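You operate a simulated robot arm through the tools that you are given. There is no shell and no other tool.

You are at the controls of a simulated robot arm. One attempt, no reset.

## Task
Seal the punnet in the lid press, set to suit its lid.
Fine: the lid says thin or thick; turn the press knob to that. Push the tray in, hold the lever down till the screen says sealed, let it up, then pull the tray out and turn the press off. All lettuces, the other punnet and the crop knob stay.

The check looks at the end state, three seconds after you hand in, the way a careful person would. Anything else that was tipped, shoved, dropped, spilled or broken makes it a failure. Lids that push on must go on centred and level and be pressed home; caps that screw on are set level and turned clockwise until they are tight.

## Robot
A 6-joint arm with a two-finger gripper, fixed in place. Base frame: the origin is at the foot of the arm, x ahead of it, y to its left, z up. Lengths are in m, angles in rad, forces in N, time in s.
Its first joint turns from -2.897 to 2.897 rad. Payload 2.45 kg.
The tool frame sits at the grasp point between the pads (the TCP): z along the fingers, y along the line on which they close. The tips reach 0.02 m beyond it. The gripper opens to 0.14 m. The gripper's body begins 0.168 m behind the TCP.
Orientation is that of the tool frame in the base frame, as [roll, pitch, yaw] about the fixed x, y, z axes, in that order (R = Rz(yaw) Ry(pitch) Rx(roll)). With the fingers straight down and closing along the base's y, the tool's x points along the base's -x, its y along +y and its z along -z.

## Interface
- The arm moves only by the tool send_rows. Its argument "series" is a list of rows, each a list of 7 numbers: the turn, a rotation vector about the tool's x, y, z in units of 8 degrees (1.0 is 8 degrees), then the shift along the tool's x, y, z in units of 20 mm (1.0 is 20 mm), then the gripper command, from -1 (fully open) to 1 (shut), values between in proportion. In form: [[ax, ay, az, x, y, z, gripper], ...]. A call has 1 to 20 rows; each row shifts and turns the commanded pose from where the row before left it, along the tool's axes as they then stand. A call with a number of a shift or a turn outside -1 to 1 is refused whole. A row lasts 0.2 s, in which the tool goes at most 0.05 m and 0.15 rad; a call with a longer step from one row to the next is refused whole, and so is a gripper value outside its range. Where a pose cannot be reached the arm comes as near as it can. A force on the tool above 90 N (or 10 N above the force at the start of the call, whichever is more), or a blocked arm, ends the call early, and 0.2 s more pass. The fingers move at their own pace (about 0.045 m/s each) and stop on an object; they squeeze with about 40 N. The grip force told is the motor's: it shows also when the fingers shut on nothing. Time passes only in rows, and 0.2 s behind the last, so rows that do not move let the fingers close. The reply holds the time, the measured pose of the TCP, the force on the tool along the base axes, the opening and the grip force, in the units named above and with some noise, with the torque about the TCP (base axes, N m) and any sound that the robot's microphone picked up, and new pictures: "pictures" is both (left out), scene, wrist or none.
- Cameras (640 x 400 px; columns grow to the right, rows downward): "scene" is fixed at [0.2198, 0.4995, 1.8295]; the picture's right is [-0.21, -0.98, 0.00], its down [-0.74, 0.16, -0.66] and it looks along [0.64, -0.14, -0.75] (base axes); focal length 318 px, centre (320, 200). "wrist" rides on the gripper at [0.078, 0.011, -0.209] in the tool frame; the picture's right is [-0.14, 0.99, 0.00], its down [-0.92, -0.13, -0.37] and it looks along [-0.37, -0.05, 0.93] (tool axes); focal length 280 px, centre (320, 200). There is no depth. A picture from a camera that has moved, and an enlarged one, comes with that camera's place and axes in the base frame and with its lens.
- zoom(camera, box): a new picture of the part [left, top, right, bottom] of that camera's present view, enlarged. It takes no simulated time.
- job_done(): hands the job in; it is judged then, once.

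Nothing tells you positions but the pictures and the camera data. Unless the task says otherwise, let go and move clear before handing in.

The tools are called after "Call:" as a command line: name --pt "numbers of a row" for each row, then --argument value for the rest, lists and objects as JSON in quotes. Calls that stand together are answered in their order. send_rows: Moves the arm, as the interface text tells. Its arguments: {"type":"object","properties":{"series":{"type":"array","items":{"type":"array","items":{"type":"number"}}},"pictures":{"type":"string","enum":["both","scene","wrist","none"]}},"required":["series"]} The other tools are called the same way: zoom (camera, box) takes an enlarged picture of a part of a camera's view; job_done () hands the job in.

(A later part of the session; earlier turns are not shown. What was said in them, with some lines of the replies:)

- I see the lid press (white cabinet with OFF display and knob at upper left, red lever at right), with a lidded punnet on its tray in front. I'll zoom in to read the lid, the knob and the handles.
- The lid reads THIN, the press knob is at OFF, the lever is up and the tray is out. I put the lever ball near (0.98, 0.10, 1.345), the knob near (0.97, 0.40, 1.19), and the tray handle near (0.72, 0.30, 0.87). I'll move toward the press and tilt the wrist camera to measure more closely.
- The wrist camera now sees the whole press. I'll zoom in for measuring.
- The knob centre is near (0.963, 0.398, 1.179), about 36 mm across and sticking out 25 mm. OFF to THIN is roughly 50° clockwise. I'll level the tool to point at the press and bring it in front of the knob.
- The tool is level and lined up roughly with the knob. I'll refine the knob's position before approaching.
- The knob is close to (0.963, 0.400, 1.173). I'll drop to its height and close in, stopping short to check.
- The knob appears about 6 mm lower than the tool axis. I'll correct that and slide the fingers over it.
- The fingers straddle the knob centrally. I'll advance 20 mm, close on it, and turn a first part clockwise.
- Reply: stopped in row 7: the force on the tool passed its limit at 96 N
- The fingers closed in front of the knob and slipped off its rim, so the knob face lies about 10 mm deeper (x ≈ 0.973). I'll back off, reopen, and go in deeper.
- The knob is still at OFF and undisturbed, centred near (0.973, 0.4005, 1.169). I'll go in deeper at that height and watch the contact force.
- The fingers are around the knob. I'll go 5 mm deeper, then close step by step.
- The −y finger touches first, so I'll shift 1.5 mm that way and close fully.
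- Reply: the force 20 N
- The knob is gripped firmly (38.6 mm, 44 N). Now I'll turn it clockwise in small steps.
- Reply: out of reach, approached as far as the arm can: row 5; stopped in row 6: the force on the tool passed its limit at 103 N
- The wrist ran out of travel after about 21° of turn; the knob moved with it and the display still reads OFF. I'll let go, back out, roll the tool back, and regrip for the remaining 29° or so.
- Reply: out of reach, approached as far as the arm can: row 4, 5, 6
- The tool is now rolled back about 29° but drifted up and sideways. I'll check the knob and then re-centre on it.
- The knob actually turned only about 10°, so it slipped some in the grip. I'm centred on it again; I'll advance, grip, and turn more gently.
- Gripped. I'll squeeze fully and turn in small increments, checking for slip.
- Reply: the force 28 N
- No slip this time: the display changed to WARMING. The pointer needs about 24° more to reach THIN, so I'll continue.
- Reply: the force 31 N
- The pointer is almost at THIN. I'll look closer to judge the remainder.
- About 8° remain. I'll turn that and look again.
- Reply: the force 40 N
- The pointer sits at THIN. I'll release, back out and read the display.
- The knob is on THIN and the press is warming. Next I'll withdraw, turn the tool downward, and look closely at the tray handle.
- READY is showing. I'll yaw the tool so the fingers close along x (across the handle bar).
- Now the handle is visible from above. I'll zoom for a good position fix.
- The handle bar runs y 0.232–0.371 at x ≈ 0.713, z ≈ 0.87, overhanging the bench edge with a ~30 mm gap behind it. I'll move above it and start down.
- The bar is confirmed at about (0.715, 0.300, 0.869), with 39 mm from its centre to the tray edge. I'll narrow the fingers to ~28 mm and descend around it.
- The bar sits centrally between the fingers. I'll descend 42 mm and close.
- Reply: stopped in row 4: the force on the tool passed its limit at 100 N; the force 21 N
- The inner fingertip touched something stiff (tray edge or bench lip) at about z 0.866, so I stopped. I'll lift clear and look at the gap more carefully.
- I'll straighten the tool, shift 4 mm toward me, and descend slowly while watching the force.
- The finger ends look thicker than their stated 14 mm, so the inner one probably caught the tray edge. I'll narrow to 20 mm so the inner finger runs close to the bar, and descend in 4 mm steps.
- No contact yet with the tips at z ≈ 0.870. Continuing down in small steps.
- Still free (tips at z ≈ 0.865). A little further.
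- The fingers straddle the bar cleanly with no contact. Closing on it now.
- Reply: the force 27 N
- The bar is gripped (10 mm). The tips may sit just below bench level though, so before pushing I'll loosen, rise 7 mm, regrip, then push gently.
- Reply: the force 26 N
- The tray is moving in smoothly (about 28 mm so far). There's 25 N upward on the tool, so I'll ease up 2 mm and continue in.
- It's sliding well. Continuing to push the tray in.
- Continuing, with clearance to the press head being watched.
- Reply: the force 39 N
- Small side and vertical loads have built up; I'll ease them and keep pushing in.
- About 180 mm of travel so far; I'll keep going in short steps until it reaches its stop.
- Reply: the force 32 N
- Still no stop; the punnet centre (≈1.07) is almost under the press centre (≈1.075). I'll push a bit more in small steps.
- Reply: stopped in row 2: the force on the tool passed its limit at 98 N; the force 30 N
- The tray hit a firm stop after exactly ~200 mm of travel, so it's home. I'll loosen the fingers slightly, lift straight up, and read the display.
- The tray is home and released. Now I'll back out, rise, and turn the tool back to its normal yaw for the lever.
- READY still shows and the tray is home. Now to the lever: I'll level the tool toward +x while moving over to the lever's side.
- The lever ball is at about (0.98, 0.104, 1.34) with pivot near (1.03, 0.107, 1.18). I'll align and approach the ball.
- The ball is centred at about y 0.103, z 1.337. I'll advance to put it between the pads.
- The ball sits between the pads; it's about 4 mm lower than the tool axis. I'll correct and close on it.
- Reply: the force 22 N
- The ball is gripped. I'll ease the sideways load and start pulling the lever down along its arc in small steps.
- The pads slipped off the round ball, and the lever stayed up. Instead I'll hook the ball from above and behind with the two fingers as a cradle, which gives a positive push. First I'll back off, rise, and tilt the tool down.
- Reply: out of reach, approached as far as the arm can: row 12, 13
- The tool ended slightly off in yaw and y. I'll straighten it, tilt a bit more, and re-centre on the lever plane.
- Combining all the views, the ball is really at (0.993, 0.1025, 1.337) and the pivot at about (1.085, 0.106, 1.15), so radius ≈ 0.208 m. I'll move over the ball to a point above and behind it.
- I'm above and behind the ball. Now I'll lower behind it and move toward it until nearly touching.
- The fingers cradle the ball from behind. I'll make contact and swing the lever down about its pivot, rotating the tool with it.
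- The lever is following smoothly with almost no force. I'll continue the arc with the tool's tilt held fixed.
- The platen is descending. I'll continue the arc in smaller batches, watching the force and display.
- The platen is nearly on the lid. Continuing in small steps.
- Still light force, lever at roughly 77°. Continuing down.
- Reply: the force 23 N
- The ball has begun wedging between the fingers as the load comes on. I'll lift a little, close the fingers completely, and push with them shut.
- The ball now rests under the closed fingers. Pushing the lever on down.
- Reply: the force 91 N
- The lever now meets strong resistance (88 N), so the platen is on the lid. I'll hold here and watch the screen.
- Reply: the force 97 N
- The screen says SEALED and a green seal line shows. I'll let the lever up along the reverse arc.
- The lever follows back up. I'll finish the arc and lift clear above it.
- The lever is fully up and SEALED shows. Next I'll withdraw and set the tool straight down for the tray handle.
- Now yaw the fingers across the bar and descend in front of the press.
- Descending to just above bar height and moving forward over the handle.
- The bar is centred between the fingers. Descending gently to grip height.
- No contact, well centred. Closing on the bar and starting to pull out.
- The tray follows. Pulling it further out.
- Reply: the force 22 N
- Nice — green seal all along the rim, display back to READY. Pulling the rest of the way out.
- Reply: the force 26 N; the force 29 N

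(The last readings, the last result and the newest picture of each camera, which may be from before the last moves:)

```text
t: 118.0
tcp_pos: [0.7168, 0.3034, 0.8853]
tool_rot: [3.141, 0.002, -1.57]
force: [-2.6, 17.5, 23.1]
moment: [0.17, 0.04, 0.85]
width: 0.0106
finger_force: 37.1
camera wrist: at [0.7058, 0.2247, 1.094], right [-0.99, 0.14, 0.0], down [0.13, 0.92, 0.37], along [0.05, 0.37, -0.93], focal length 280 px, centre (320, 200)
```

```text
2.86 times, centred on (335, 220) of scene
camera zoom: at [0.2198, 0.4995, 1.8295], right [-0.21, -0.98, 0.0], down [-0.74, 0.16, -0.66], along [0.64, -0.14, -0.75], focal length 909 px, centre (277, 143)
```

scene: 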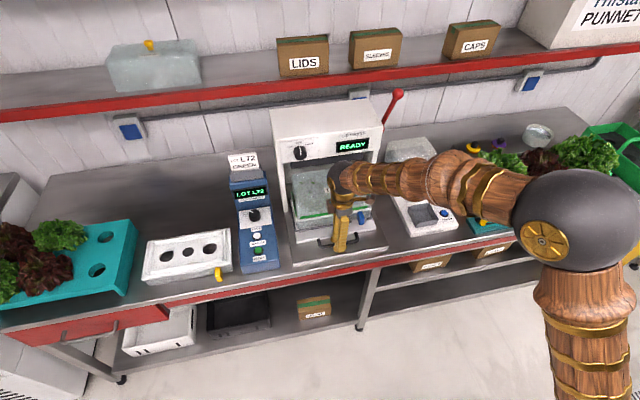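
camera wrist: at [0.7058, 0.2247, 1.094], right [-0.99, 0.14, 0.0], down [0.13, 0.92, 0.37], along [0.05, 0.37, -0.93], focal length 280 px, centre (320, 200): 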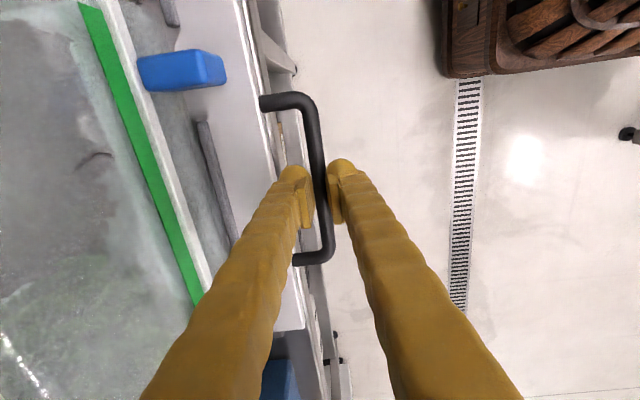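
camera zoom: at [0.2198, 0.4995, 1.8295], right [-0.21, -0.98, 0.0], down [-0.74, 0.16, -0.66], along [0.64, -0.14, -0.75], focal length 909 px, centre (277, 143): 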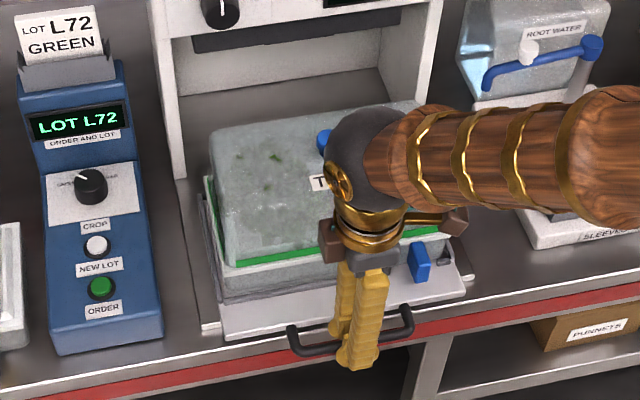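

The tray is essentially fully out. One last small tug to the stop, then release and lift.

Call:
send_rows --pt "0 0 0 0 0.1 0 1" --pt "0 0 0 0 0 0 1" --pt "0 0 0 0 0 0 0.85" --pt "0 0 0 0 0 0 0.72" --pt "0 0 0 0 0 0 0.72" --pt "0 0 0 0 0 0 0.72" --pt "0 0 0 0 0 -0.3 0.72" --pt "0 0 0 0 0 -0.4 0.72" --pt "0 0 0 0 0 -0.8 0.72" --pt "0 0 0 0 0 -1 0.72" --pt "0 0 0 0 0 0 0.72"

Call:
zoom --camera "scene" --box '[270, 150, 400, 290]'

```text
t: 120.4
tcp_pos: [0.7153, 0.3025, 0.9361]
tool_rot: [-3.141, 0.002, -1.568]
force: [0.1, 0.3, 0.8]
moment: [-0.01, -0.02, 0.0]
width: 0.0196
finger_force: 0.0
camera wrist: at [0.7043, 0.2245, 1.144], right [-0.99, 0.14, 0.0], down [0.13, 0.92, 0.37], along [0.05, 0.37, -0.93], focal length 280 px, centre (320, 200)
```

scene: 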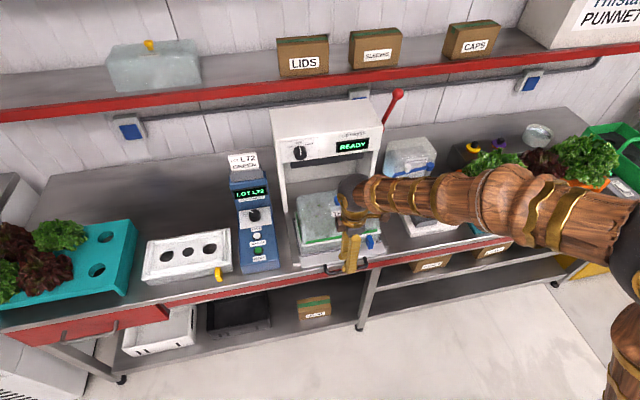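
wrist: 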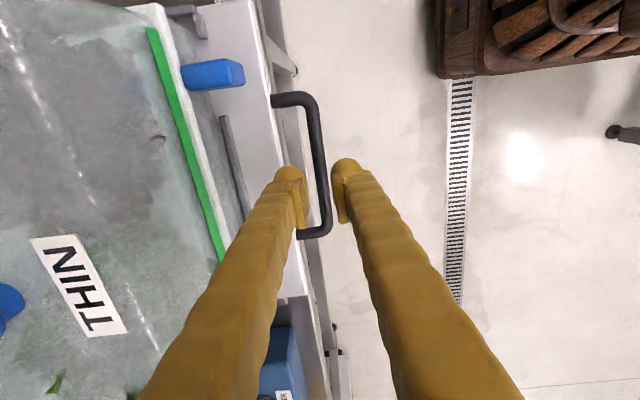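

```text
2.86 times, centred on (335, 220) of scene
camera zoom: at [0.2198, 0.4995, 1.8295], right [-0.21, -0.98, 0.0], down [-0.74, 0.16, -0.66], along [0.64, -0.14, -0.75], focal length 909 px, centre (277, 143)
```

zoom: 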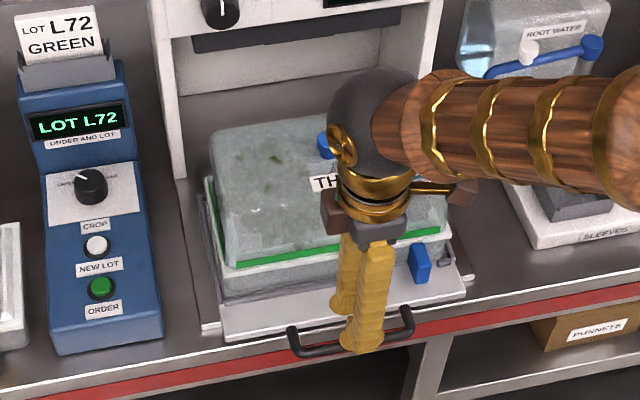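

The tray is out and released with the punnet sealed. Now I'll rise and set up for turning the press knob to OFF.

Call:
send_rows --pt "0 0 0 0 0 -1 0.3" --pt "0 0 0 0 0 -1 0.3" --pt "0 0 0 0 0 -1 0.3" --pt "0 0 0 0 0 -1 0" --pt "0 0 0 0 0 -1 0" --pt "0 0 0 0 0 -1 0" --pt "0 0 1 0 0 -1 0" --pt "0 0 1 0 0 -1 0" --pt "0 0 1 0 0 -1 0" --pt "0 0 1 0 0 -1 0" --pt "0 0 1 0 0 -1 0" --pt "0 0 1 0 0 -1 0" --pt "0 0 1 0 0 -1 0" --pt "0 0 1 0 0 -1 0" --pt "0 0 1 0 0 -1 0" --pt "0 0 1 0 0 -1 0" --pt "0 0 1 0 0 -1 0" --pt "0 0 0.25 0 0 -1 0" --pt "0 0 0 0 0 0 0" --pictures "none"

Call:
send_rows --pt "0 -1 0 0 0.5 0 0" --pt "0 -1 0 0 0.5 0 0" --pt "0 -1 0 0 0.5 0 0" --pt "0 -1 0 0 0.5 0 0" --pt "0 -1 0 0 0.5 0 0" --pt "0 -1 0 0 0.5 0 0" --pt "0 -1 0 0 0.5 0 0" --pt "0 -1 0 0 0.5 0 0" --pt "0 -1 0 0 0.5 0 0" --pt "0 -1 0 0 0.3 0 0" --pt "0 -1 0 0 0 0 0" --pt "0 -0.25 0 0 0 0 0" --pt "0 0 0 0 0 0 0"

```text
t: 124.4
tcp_pos: [0.7147, 0.3027, 1.2948]
tool_rot: [3.142, 0.0, -3.141]
force: [0.8, 0.4, -0.6]
moment: [0.03, 0.02, 0.02]
width: 0.0702
finger_force: 0.1
```

```text
t: 127.2
tcp_pos: [0.7142, 0.3987, 1.2951]
tool_rot: [1.028, 1.568, 1.028]
force: [0.8, 0.5, 0.5]
moment: [0.04, 0.05, 0.0]
width: 0.0701
finger_force: 0.0
camera wrist: at [0.5051, 0.4093, 1.2162], right [0.0, 0.99, 0.14], down [-0.37, -0.13, 0.92], along [0.93, -0.05, 0.37], focal length 280 px, centre (320, 200)
```

scene: 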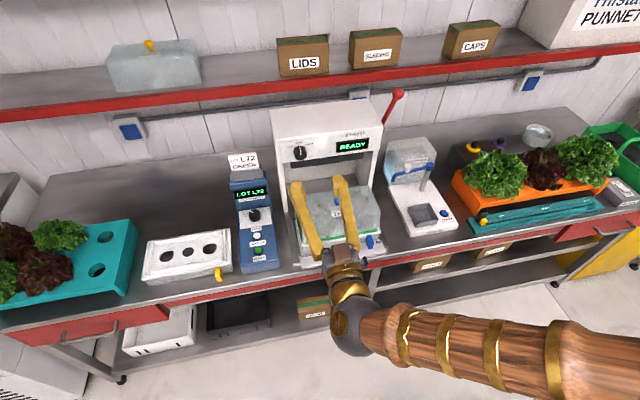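
wrist: 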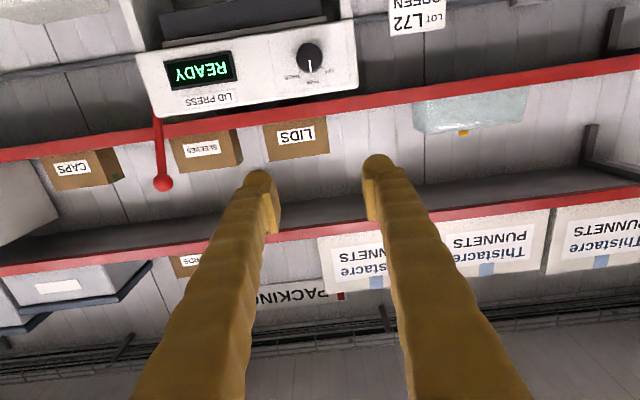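

Lowering to knob height and approaching it.

Call:
send_rows --pt "0 0 0 0.9 0.04 0.5 0" --pt "0 0 0 0.9 0 0.5 0" --pt "0 0 0 0.9 0 0.5 0" --pt "0 0 0 0.9 0 0.5 0" --pt "0 0 0 0.9 0 0.5 0" --pt "0 0 0 0.9 0 0.5 0" --pt "0 0 0 0.87 0 0.5 0" --pt "0 0 0 0 0 1 0" --pt "0 0 0 0 0 1 0" --pt "0 0 0 0 0 1 0" --pt "0 0 0 0 0 1 0" --pt "0 0 0 0 0 1 0" --pt "0 0 0 0 0 1 0" --pt "0 0 0 0 0 1 0" --pt "0 0 0 0 0 0 0" --pictures "wrist"

Call:
zoom --camera "wrist" --box '[240, 120, 400, 220]'

Call:
zoom --camera "scene" --box '[270, 120, 370, 200]'

```text
t: 130.4
tcp_pos: [0.9233, 0.4, 1.1685]
tool_rot: [1.475, 1.569, 1.478]
force: [0.0, -0.3, 0.3]
moment: [-0.01, -0.05, 0.0]
width: 0.0701
finger_force: 0.0
camera wrist: at [0.7153, 0.4108, 1.0909], right [0.0, 0.99, 0.14], down [-0.37, -0.13, 0.92], along [0.93, -0.05, 0.37], focal length 280 px, centre (320, 200)
```

wrist: 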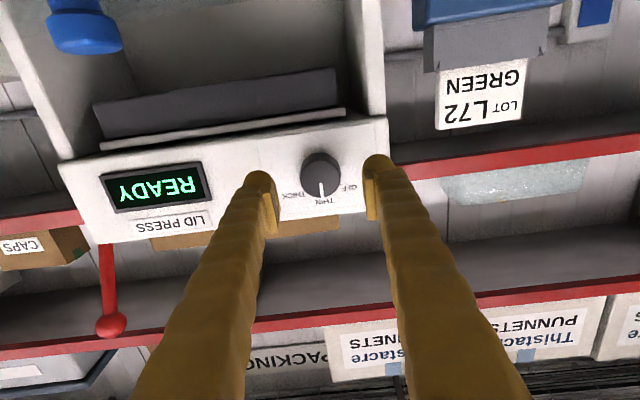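

```text
4.00 times, centred on (320, 170) of wrist
camera zoom: at [0.7153, 0.4108, 1.0909], right [0.0, 0.99, 0.14], down [-0.37, -0.13, 0.92], along [0.93, -0.05, 0.37], focal length 1122 px, centre (320, 320)
```

zoom: 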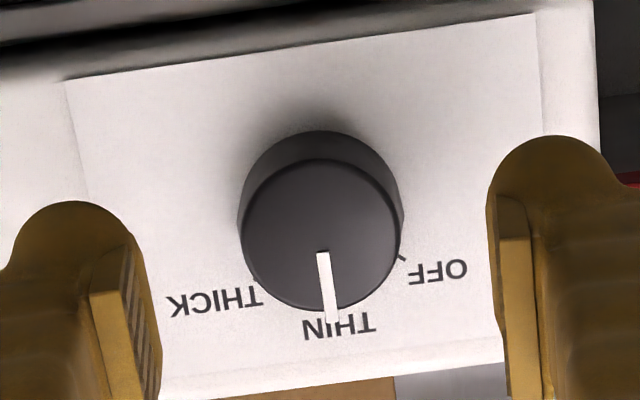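

```text
5.00 times, centred on (320, 160) of scene
camera zoom: at [0.2198, 0.4995, 1.8295], right [-0.21, -0.98, 0.0], down [-0.74, 0.16, -0.66], along [0.64, -0.14, -0.75], focal length 1591 px, centre (320, 400)
```

zoom: 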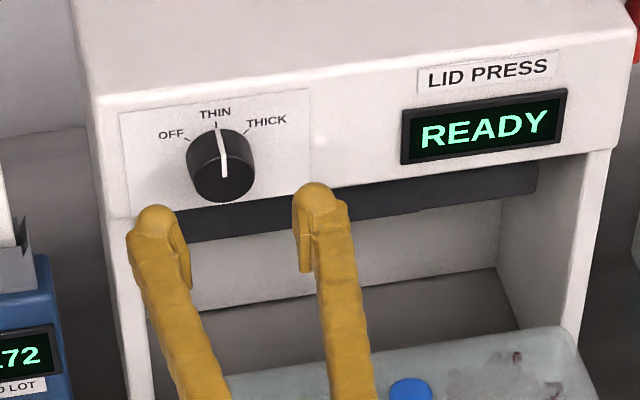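

Aligned with the knob (pointer on THIN). I'll advance over it and grip.

Call:
send_rows --pt "0 0 0 -0.05 -0.03 1 0" --pt "0 0 0 0 0 1 0" --pt "0 0 0 0 0 0.4 0" --pt "0 0 0 0 0 0.2 0.2" --pt "0 0 0 0 0 0 0.35" --pt "0 0 0 0 0 0 0.45" --pt "0 0 0 0 0 0 0.55" --pt "0 0 0 0 0 0 0.8" --pt "0 0 0 0 0 0 1" --pt "0 0 0 0 0 0 1" --pictures "wrist"

Call:
zoom --camera "wrist" --box '[240, 120, 400, 220]'

```text
t: 132.6
tcp_pos: [0.9755, 0.4012, 1.1707]
tool_rot: [1.398, 1.57, 1.4]
force: [7.7, 12.6, 3.1]
moment: [-0.02, -0.04, 0.11]
width: 0.0389
finger_force: 44.9
camera wrist: at [0.7677, 0.4105, 1.0921], right [0.0, 0.99, 0.14], down [-0.37, -0.13, 0.92], along [0.93, -0.05, 0.37], focal length 280 px, centre (320, 200)
```

wrist: 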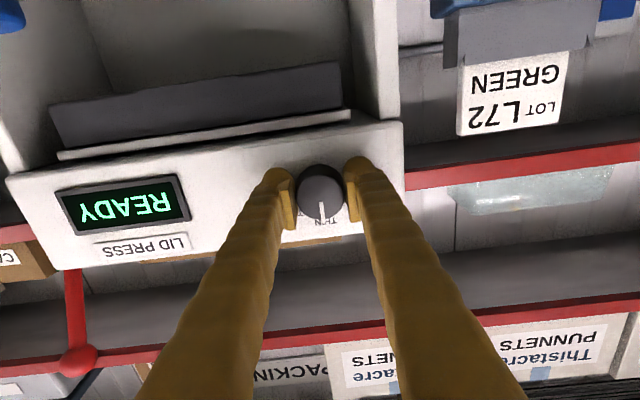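

```text
4.00 times, centred on (320, 170) of wrist
camera zoom: at [0.7677, 0.4105, 1.0921], right [0.0, 0.99, 0.14], down [-0.37, -0.13, 0.92], along [0.93, -0.05, 0.37], focal length 1122 px, centre (320, 320)
```

zoom: 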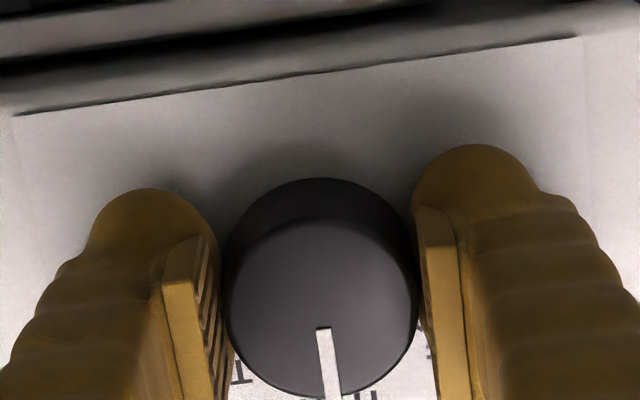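

Gripped (38.9 mm, 45 N). Now turning counter-clockwise back toward OFF.

Call:
send_rows --pt "0 0 -0.5 0 0 0 1" --pt "0 0 -0.5 0 0 0 1" --pt "0 0 -0.5 0 0 0 1" --pt "0 0 -0.5 0 0 0 1" --pt "0 0 -0.5 0 0 0 1" --pt "0 0 -0.5 0 0 0 1" --pt "0 0 0 0 0 0 1" --pictures "wrist"

Call:
zoom --camera "scene" --box '[285, 130, 375, 170]'

```text
t: 134.2
tcp_pos: [0.9764, 0.399, 1.1717]
tool_rot: [-1.571, 1.154, -1.572]
force: [13.5, 9.0, -1.2]
moment: [0.0, -0.01, 0.06]
width: 0.0389
finger_force: 45.5
camera wrist: at [0.7675, 0.3775, 1.0946], right [0.0, 0.96, -0.28], down [-0.37, 0.26, 0.89], along [0.93, 0.1, 0.35], focal length 280 px, centre (320, 200)
```

wrist: 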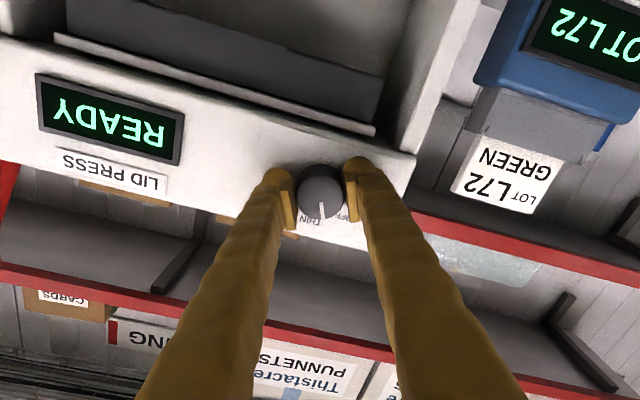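

```text
7.11 times, centred on (330, 150) of scene
camera zoom: at [0.2198, 0.4995, 1.8295], right [-0.21, -0.98, 0.0], down [-0.74, 0.16, -0.66], along [0.64, -0.14, -0.75], focal length 2263 px, centre (249, 556)
```

zoom: 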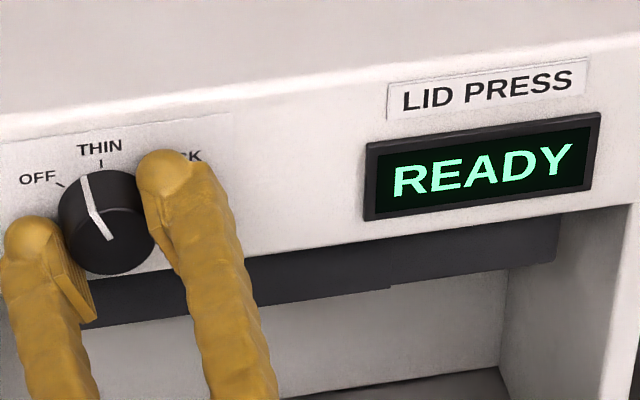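

The pointer is about halfway (no slip). Continuing to OFF.

Call:
send_rows --pt "0 0 -0.5 0 0 0 1" --pt "0 0 -0.5 0 0 0 1" --pt "0 0 -0.5 0 0 0 1" --pt "0 0 -0.5 0 0 0 1" --pt "0 0 -0.5 0 0 0 1" --pt "0 0 -0.3 0 0 0 1" --pt "0 0 0 0 0 0 1" --pictures "wrist"

Call:
zoom --camera "scene" --box '[285, 130, 375, 170]'

Call:
zoom --camera "wrist" --box '[240, 120, 400, 220]'

```text
t: 135.8
tcp_pos: [0.9759, 0.3984, 1.1707]
tool_rot: [-1.572, 0.762, -1.569]
force: [21.7, 0.0, 3.5]
moment: [-0.02, -0.01, -0.06]
width: 0.039
finger_force: 45.0
camera wrist: at [0.7674, 0.35, 1.1087], right [0.0, 0.78, -0.62], down [-0.37, 0.58, 0.73], along [0.93, 0.23, 0.29], focal length 280 px, centre (320, 200)
```

wrist: 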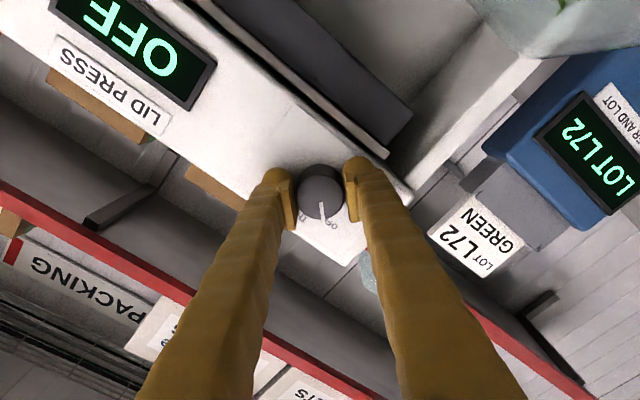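

```text
7.11 times, centred on (330, 150) of scene
camera zoom: at [0.2198, 0.4995, 1.8295], right [-0.21, -0.98, 0.0], down [-0.74, 0.16, -0.66], along [0.64, -0.14, -0.75], focal length 2263 px, centre (249, 556)
```

zoom: 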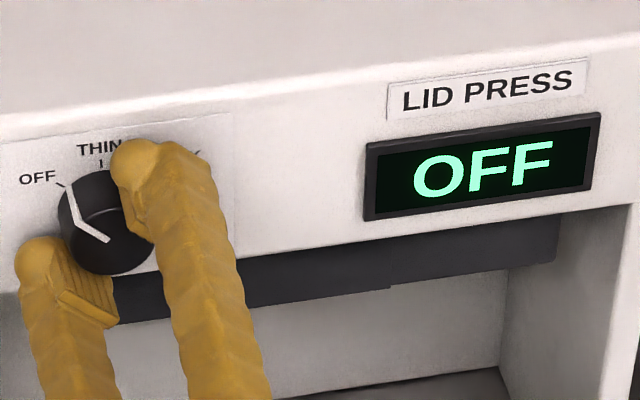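

```text
4.00 times, centred on (320, 170) of wrist
camera zoom: at [0.7674, 0.35, 1.1087], right [0.0, 0.78, -0.62], down [-0.37, 0.58, 0.73], along [0.93, 0.23, 0.29], focal length 1122 px, centre (320, 320)
```

zoom: 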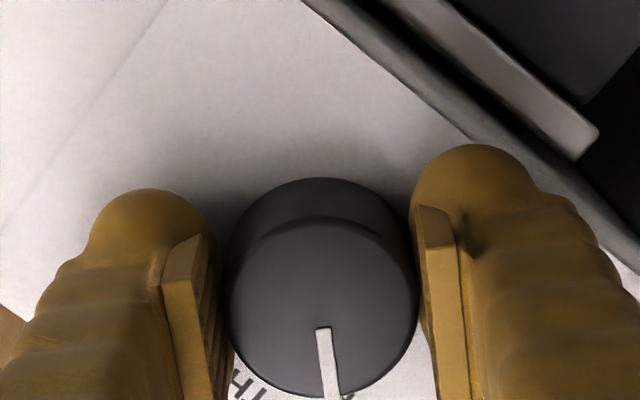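

The display says OFF. A few more degrees to match the original pointer position, then release and back away.

Call:
send_rows --pt "0 0 -0.4 0 0 0 1" --pt "0 0 0 0 0 0 1" --pt "0 0 0 0 0 0 0.5" --pt "0 0 0 0 0 0 0.2" --pt "0 0 0 0 0 0 0.2" --pt "0 0 0 0 0 0 0.2" --pt "0 0 0 0 0 -0.8 0.2" --pt "0 0 0 0 0 -1 0.2" --pt "0 0 0 0 0 -1 0.2" --pt "0 0 0 0 0 -1 0.2" --pt "0 0 0 0 0 -1 0.2" --pt "0 0 0 0 0 -1 0.2" --pt "0 0 0 0 0 0 0.2"

Call:
zoom --camera "scene" --box '[275, 130, 375, 170]'

Call:
zoom --camera "scene" --box '[275, 130, 325, 170]'

```text
t: 138.6
tcp_pos: [0.8596, 0.3999, 1.1706]
tool_rot: [-1.572, 0.708, -1.569]
force: [-0.1, -0.1, -0.6]
moment: [0.04, 0.0, 0.02]
width: 0.0557
finger_force: 0.0
camera wrist: at [0.6515, 0.3466, 1.1118], right [0.0, 0.75, -0.66], down [-0.37, 0.62, 0.7], along [0.93, 0.25, 0.28], focal length 280 px, centre (320, 200)
```

scene: 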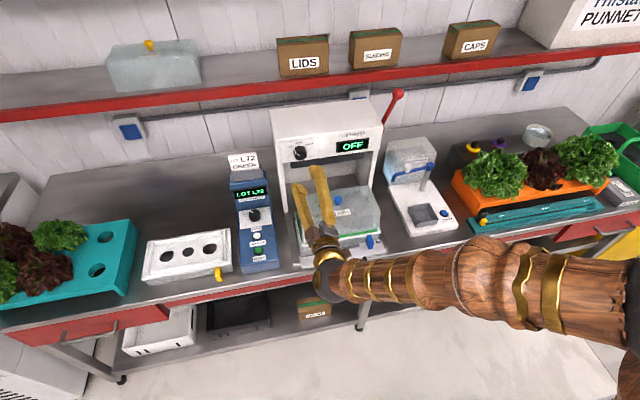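
wrist: 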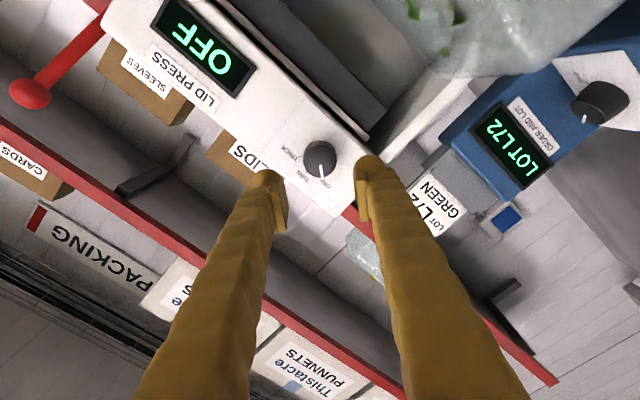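

```text
6.40 times, centred on (325, 150) of scene
camera zoom: at [0.2198, 0.4995, 1.8295], right [-0.21, -0.98, 0.0], down [-0.74, 0.16, -0.66], along [0.64, -0.14, -0.75], focal length 2037 px, centre (288, 520)
```

zoom: 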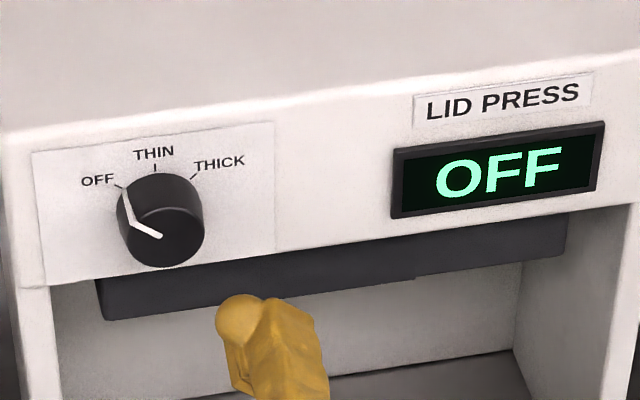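

```text
10.00 times, centred on (300, 150) of scene
camera zoom: at [0.2198, 0.4995, 1.8295], right [-0.21, -0.98, 0.0], down [-0.74, 0.16, -0.66], along [0.64, -0.14, -0.75], focal length 3182 px, centre (520, 700)
```

zoom: 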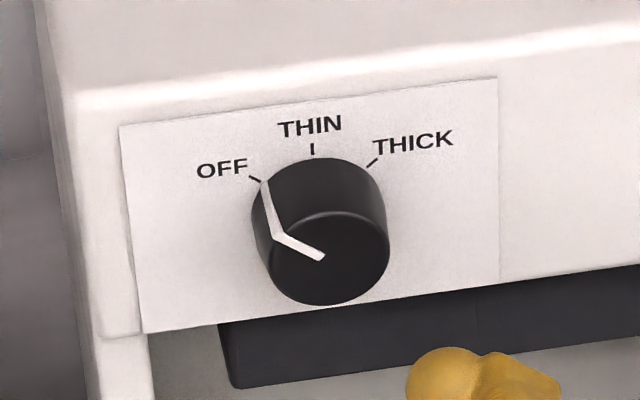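

The knob is exactly back at OFF, and the display reads OFF. I'll move the arm clear and check the whole scene.

Call:
send_rows --pt "0 0 0.9 0 0 -1 0" --pt "0 0 0.9 0 0 -1 0" --pt "0 0 0.9 0 0 -1 0" --pt "0 0 0.9 0 0 -1 0" --pt "0 0 0.9 0 0 -1 0" --pt "0 0 0.9 0 0 -1 0" --pt "0 0 0 -1 0 -0.5 0" --pt "0 0 0 -1 0 -0.5 0" --pt "0 0 0 -1 0 0 0" --pt "0 0 0 -1 0 0 0" --pt "0 0 0 -1 0 0 0" --pt "0 0 0 -1 0 0 0" --pt "0 1 0 0 0 0 0" --pt "0 1 0 0 0 0 0" --pt "0 1 0 0 0 0 0" --pt "0 1 0 0 0 0 0" --pt "0 1 0 0 0 0 0" --pt "0 1 0 0 0 0 0" --pt "0 0 0 0 0 0 0"

Call:
zoom --camera "scene" --box '[260, 80, 420, 280]'

Call:
zoom --camera "wrist" --box '[240, 0, 480, 200]'

```text
t: 142.6
tcp_pos: [0.7204, 0.4125, 1.2902]
tool_rot: [-2.995, 0.726, -3.042]
force: [-0.1, 0.1, 0.2]
moment: [-0.02, -0.02, 0.02]
width: 0.0699
finger_force: 0.1
camera wrist: at [0.5227, 0.4341, 1.3909], right [0.1, 0.99, -0.02], down [0.44, -0.03, 0.9], along [0.89, -0.1, -0.44], focal length 280 px, centre (320, 200)
```

scene: 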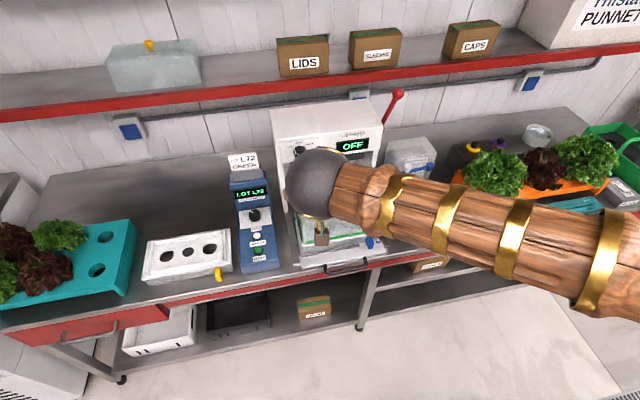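
wrist: 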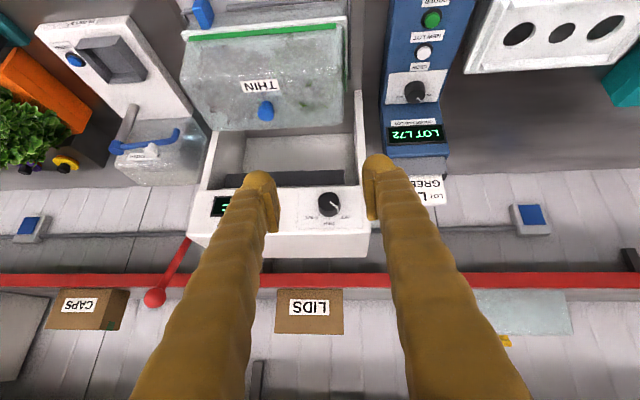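

```text
2.00 times, centred on (340, 180) of scene
camera zoom: at [0.2198, 0.4995, 1.8295], right [-0.21, -0.98, 0.0], down [-0.74, 0.16, -0.66], along [0.64, -0.14, -0.75], focal length 636 px, centre (280, 240)
```

zoom: 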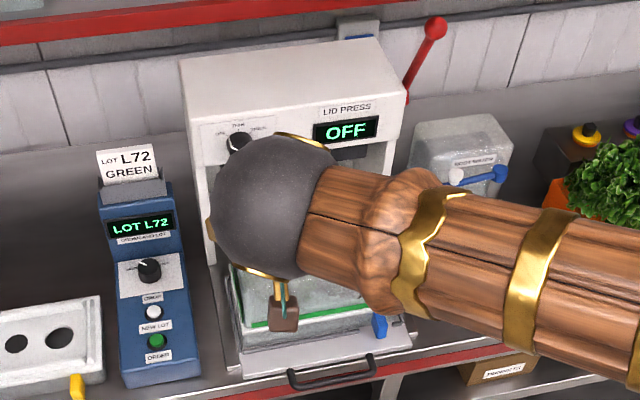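

```text
2.00 times, centred on (360, 100) of wrist
camera zoom: at [0.5227, 0.4341, 1.3909], right [0.1, 0.99, -0.02], down [0.44, -0.03, 0.9], along [0.89, -0.1, -0.44], focal length 561 px, centre (240, 400)
```

zoom: 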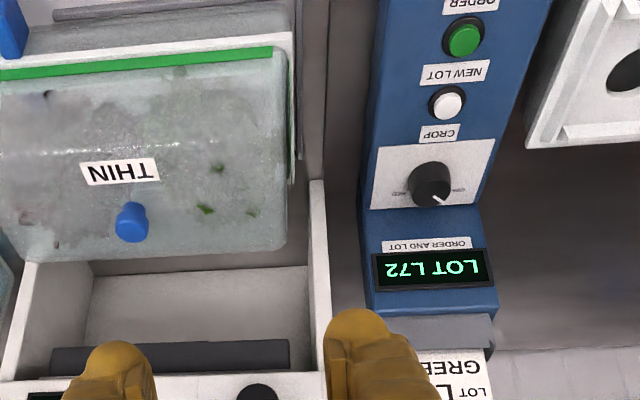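

Everything looks right. I'll raise the arm further clear for a final unobstructed look.

Call:
send_rows --pt "0 0 0 -0.6 -0.9 -0.9 0" --pt "0 0 0 -0.6 -0.9 -0.9 0" --pt "0 0 0 -0.6 -0.9 -0.9 0" --pt "0 0 0 -0.6 -0.9 -0.9 0" --pt "0 0 0 -0.6 -0.9 -0.9 0" --pt "0 0 0 -0.6 -0.9 -0.9 0" --pt "0 0 0 -0.6 -0.9 -0.9 0" --pt "0 0 0 -0.6 -0.9 -0.9 0" --pt "0 0 0 -0.6 -0.9 -0.9 0" --pt "0 0 0 -0.6 -0.9 -0.9 0" --pt "0 0 0 0 0 0 0"

Call:
zoom --camera "scene" --box '[230, 80, 430, 290]'

```text
t: 145.0
tcp_pos: [0.6887, 0.2592, 1.5223]
tool_rot: [-2.995, 0.728, -3.042]
force: [0.1, -0.1, 0.6]
moment: [0.02, 0.0, -0.02]
width: 0.0701
finger_force: 0.0
camera wrist: at [0.49, 0.2795, 1.6232], right [0.1, 0.99, -0.02], down [0.44, -0.03, 0.9], along [0.89, -0.1, -0.44], focal length 280 px, centre (320, 200)
```

scene: 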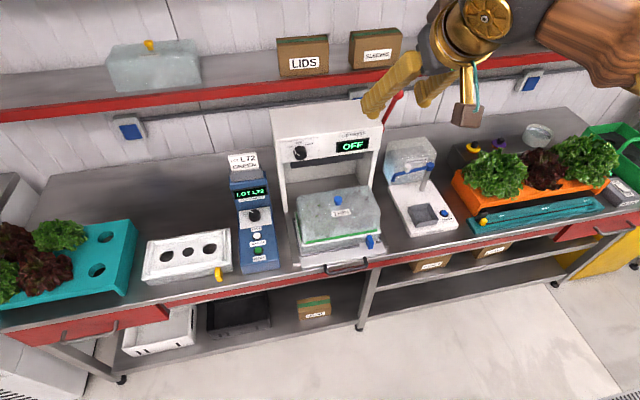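
wrist: 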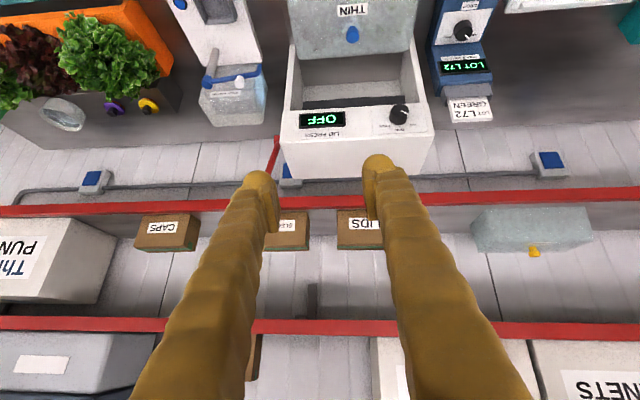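

```text
1.90 times, centred on (330, 185) of scene
camera zoom: at [0.2198, 0.4995, 1.8295], right [-0.21, -0.98, 0.0], down [-0.74, 0.16, -0.66], along [0.64, -0.14, -0.75], focal length 606 px, centre (301, 229)
```

zoom: 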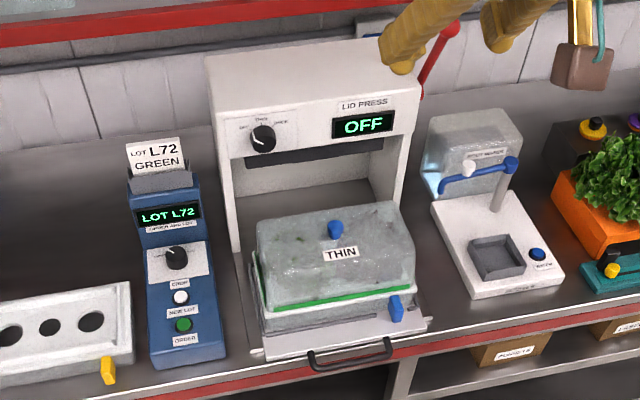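

The punnet is sealed, with a green seal line around its rim. The tray is out, the lever is up and the press is OFF. Everything else is where it was and the arm is clear, so I'm handing in.

Call:
job_done

```text
The job is handed in.
```

I sealed the punnet at the THIN setting its lid calls for, and I've handed the job in. The result of the check hasn't come back.

- **Seal:** I held the lever down until the screen said SEALED. A green seal line now shows along the punnet's rim.
- **Press:** the lever is back up, the tray is pulled out to its stop, and the knob and screen both read OFF.
- **Surroundings:** in the final view, the lettuces, the other punnet and the crop knob looked the same as at the start.

A few things went wrong along the way:

- **Knob:** my fingers slipped off the press knob, and later the wrist ran out of travel partway through the turn.
- **Tray handle:** one finger pressed on the tray or bench edge as I reached for the handle.
- **Lever:** my grip slipped off the lever ball, so I pushed it down with closed fingers instead.

The knob, handle and lever contacts each peaked at around 100 N. I saw no damage or shifted items afterwards.
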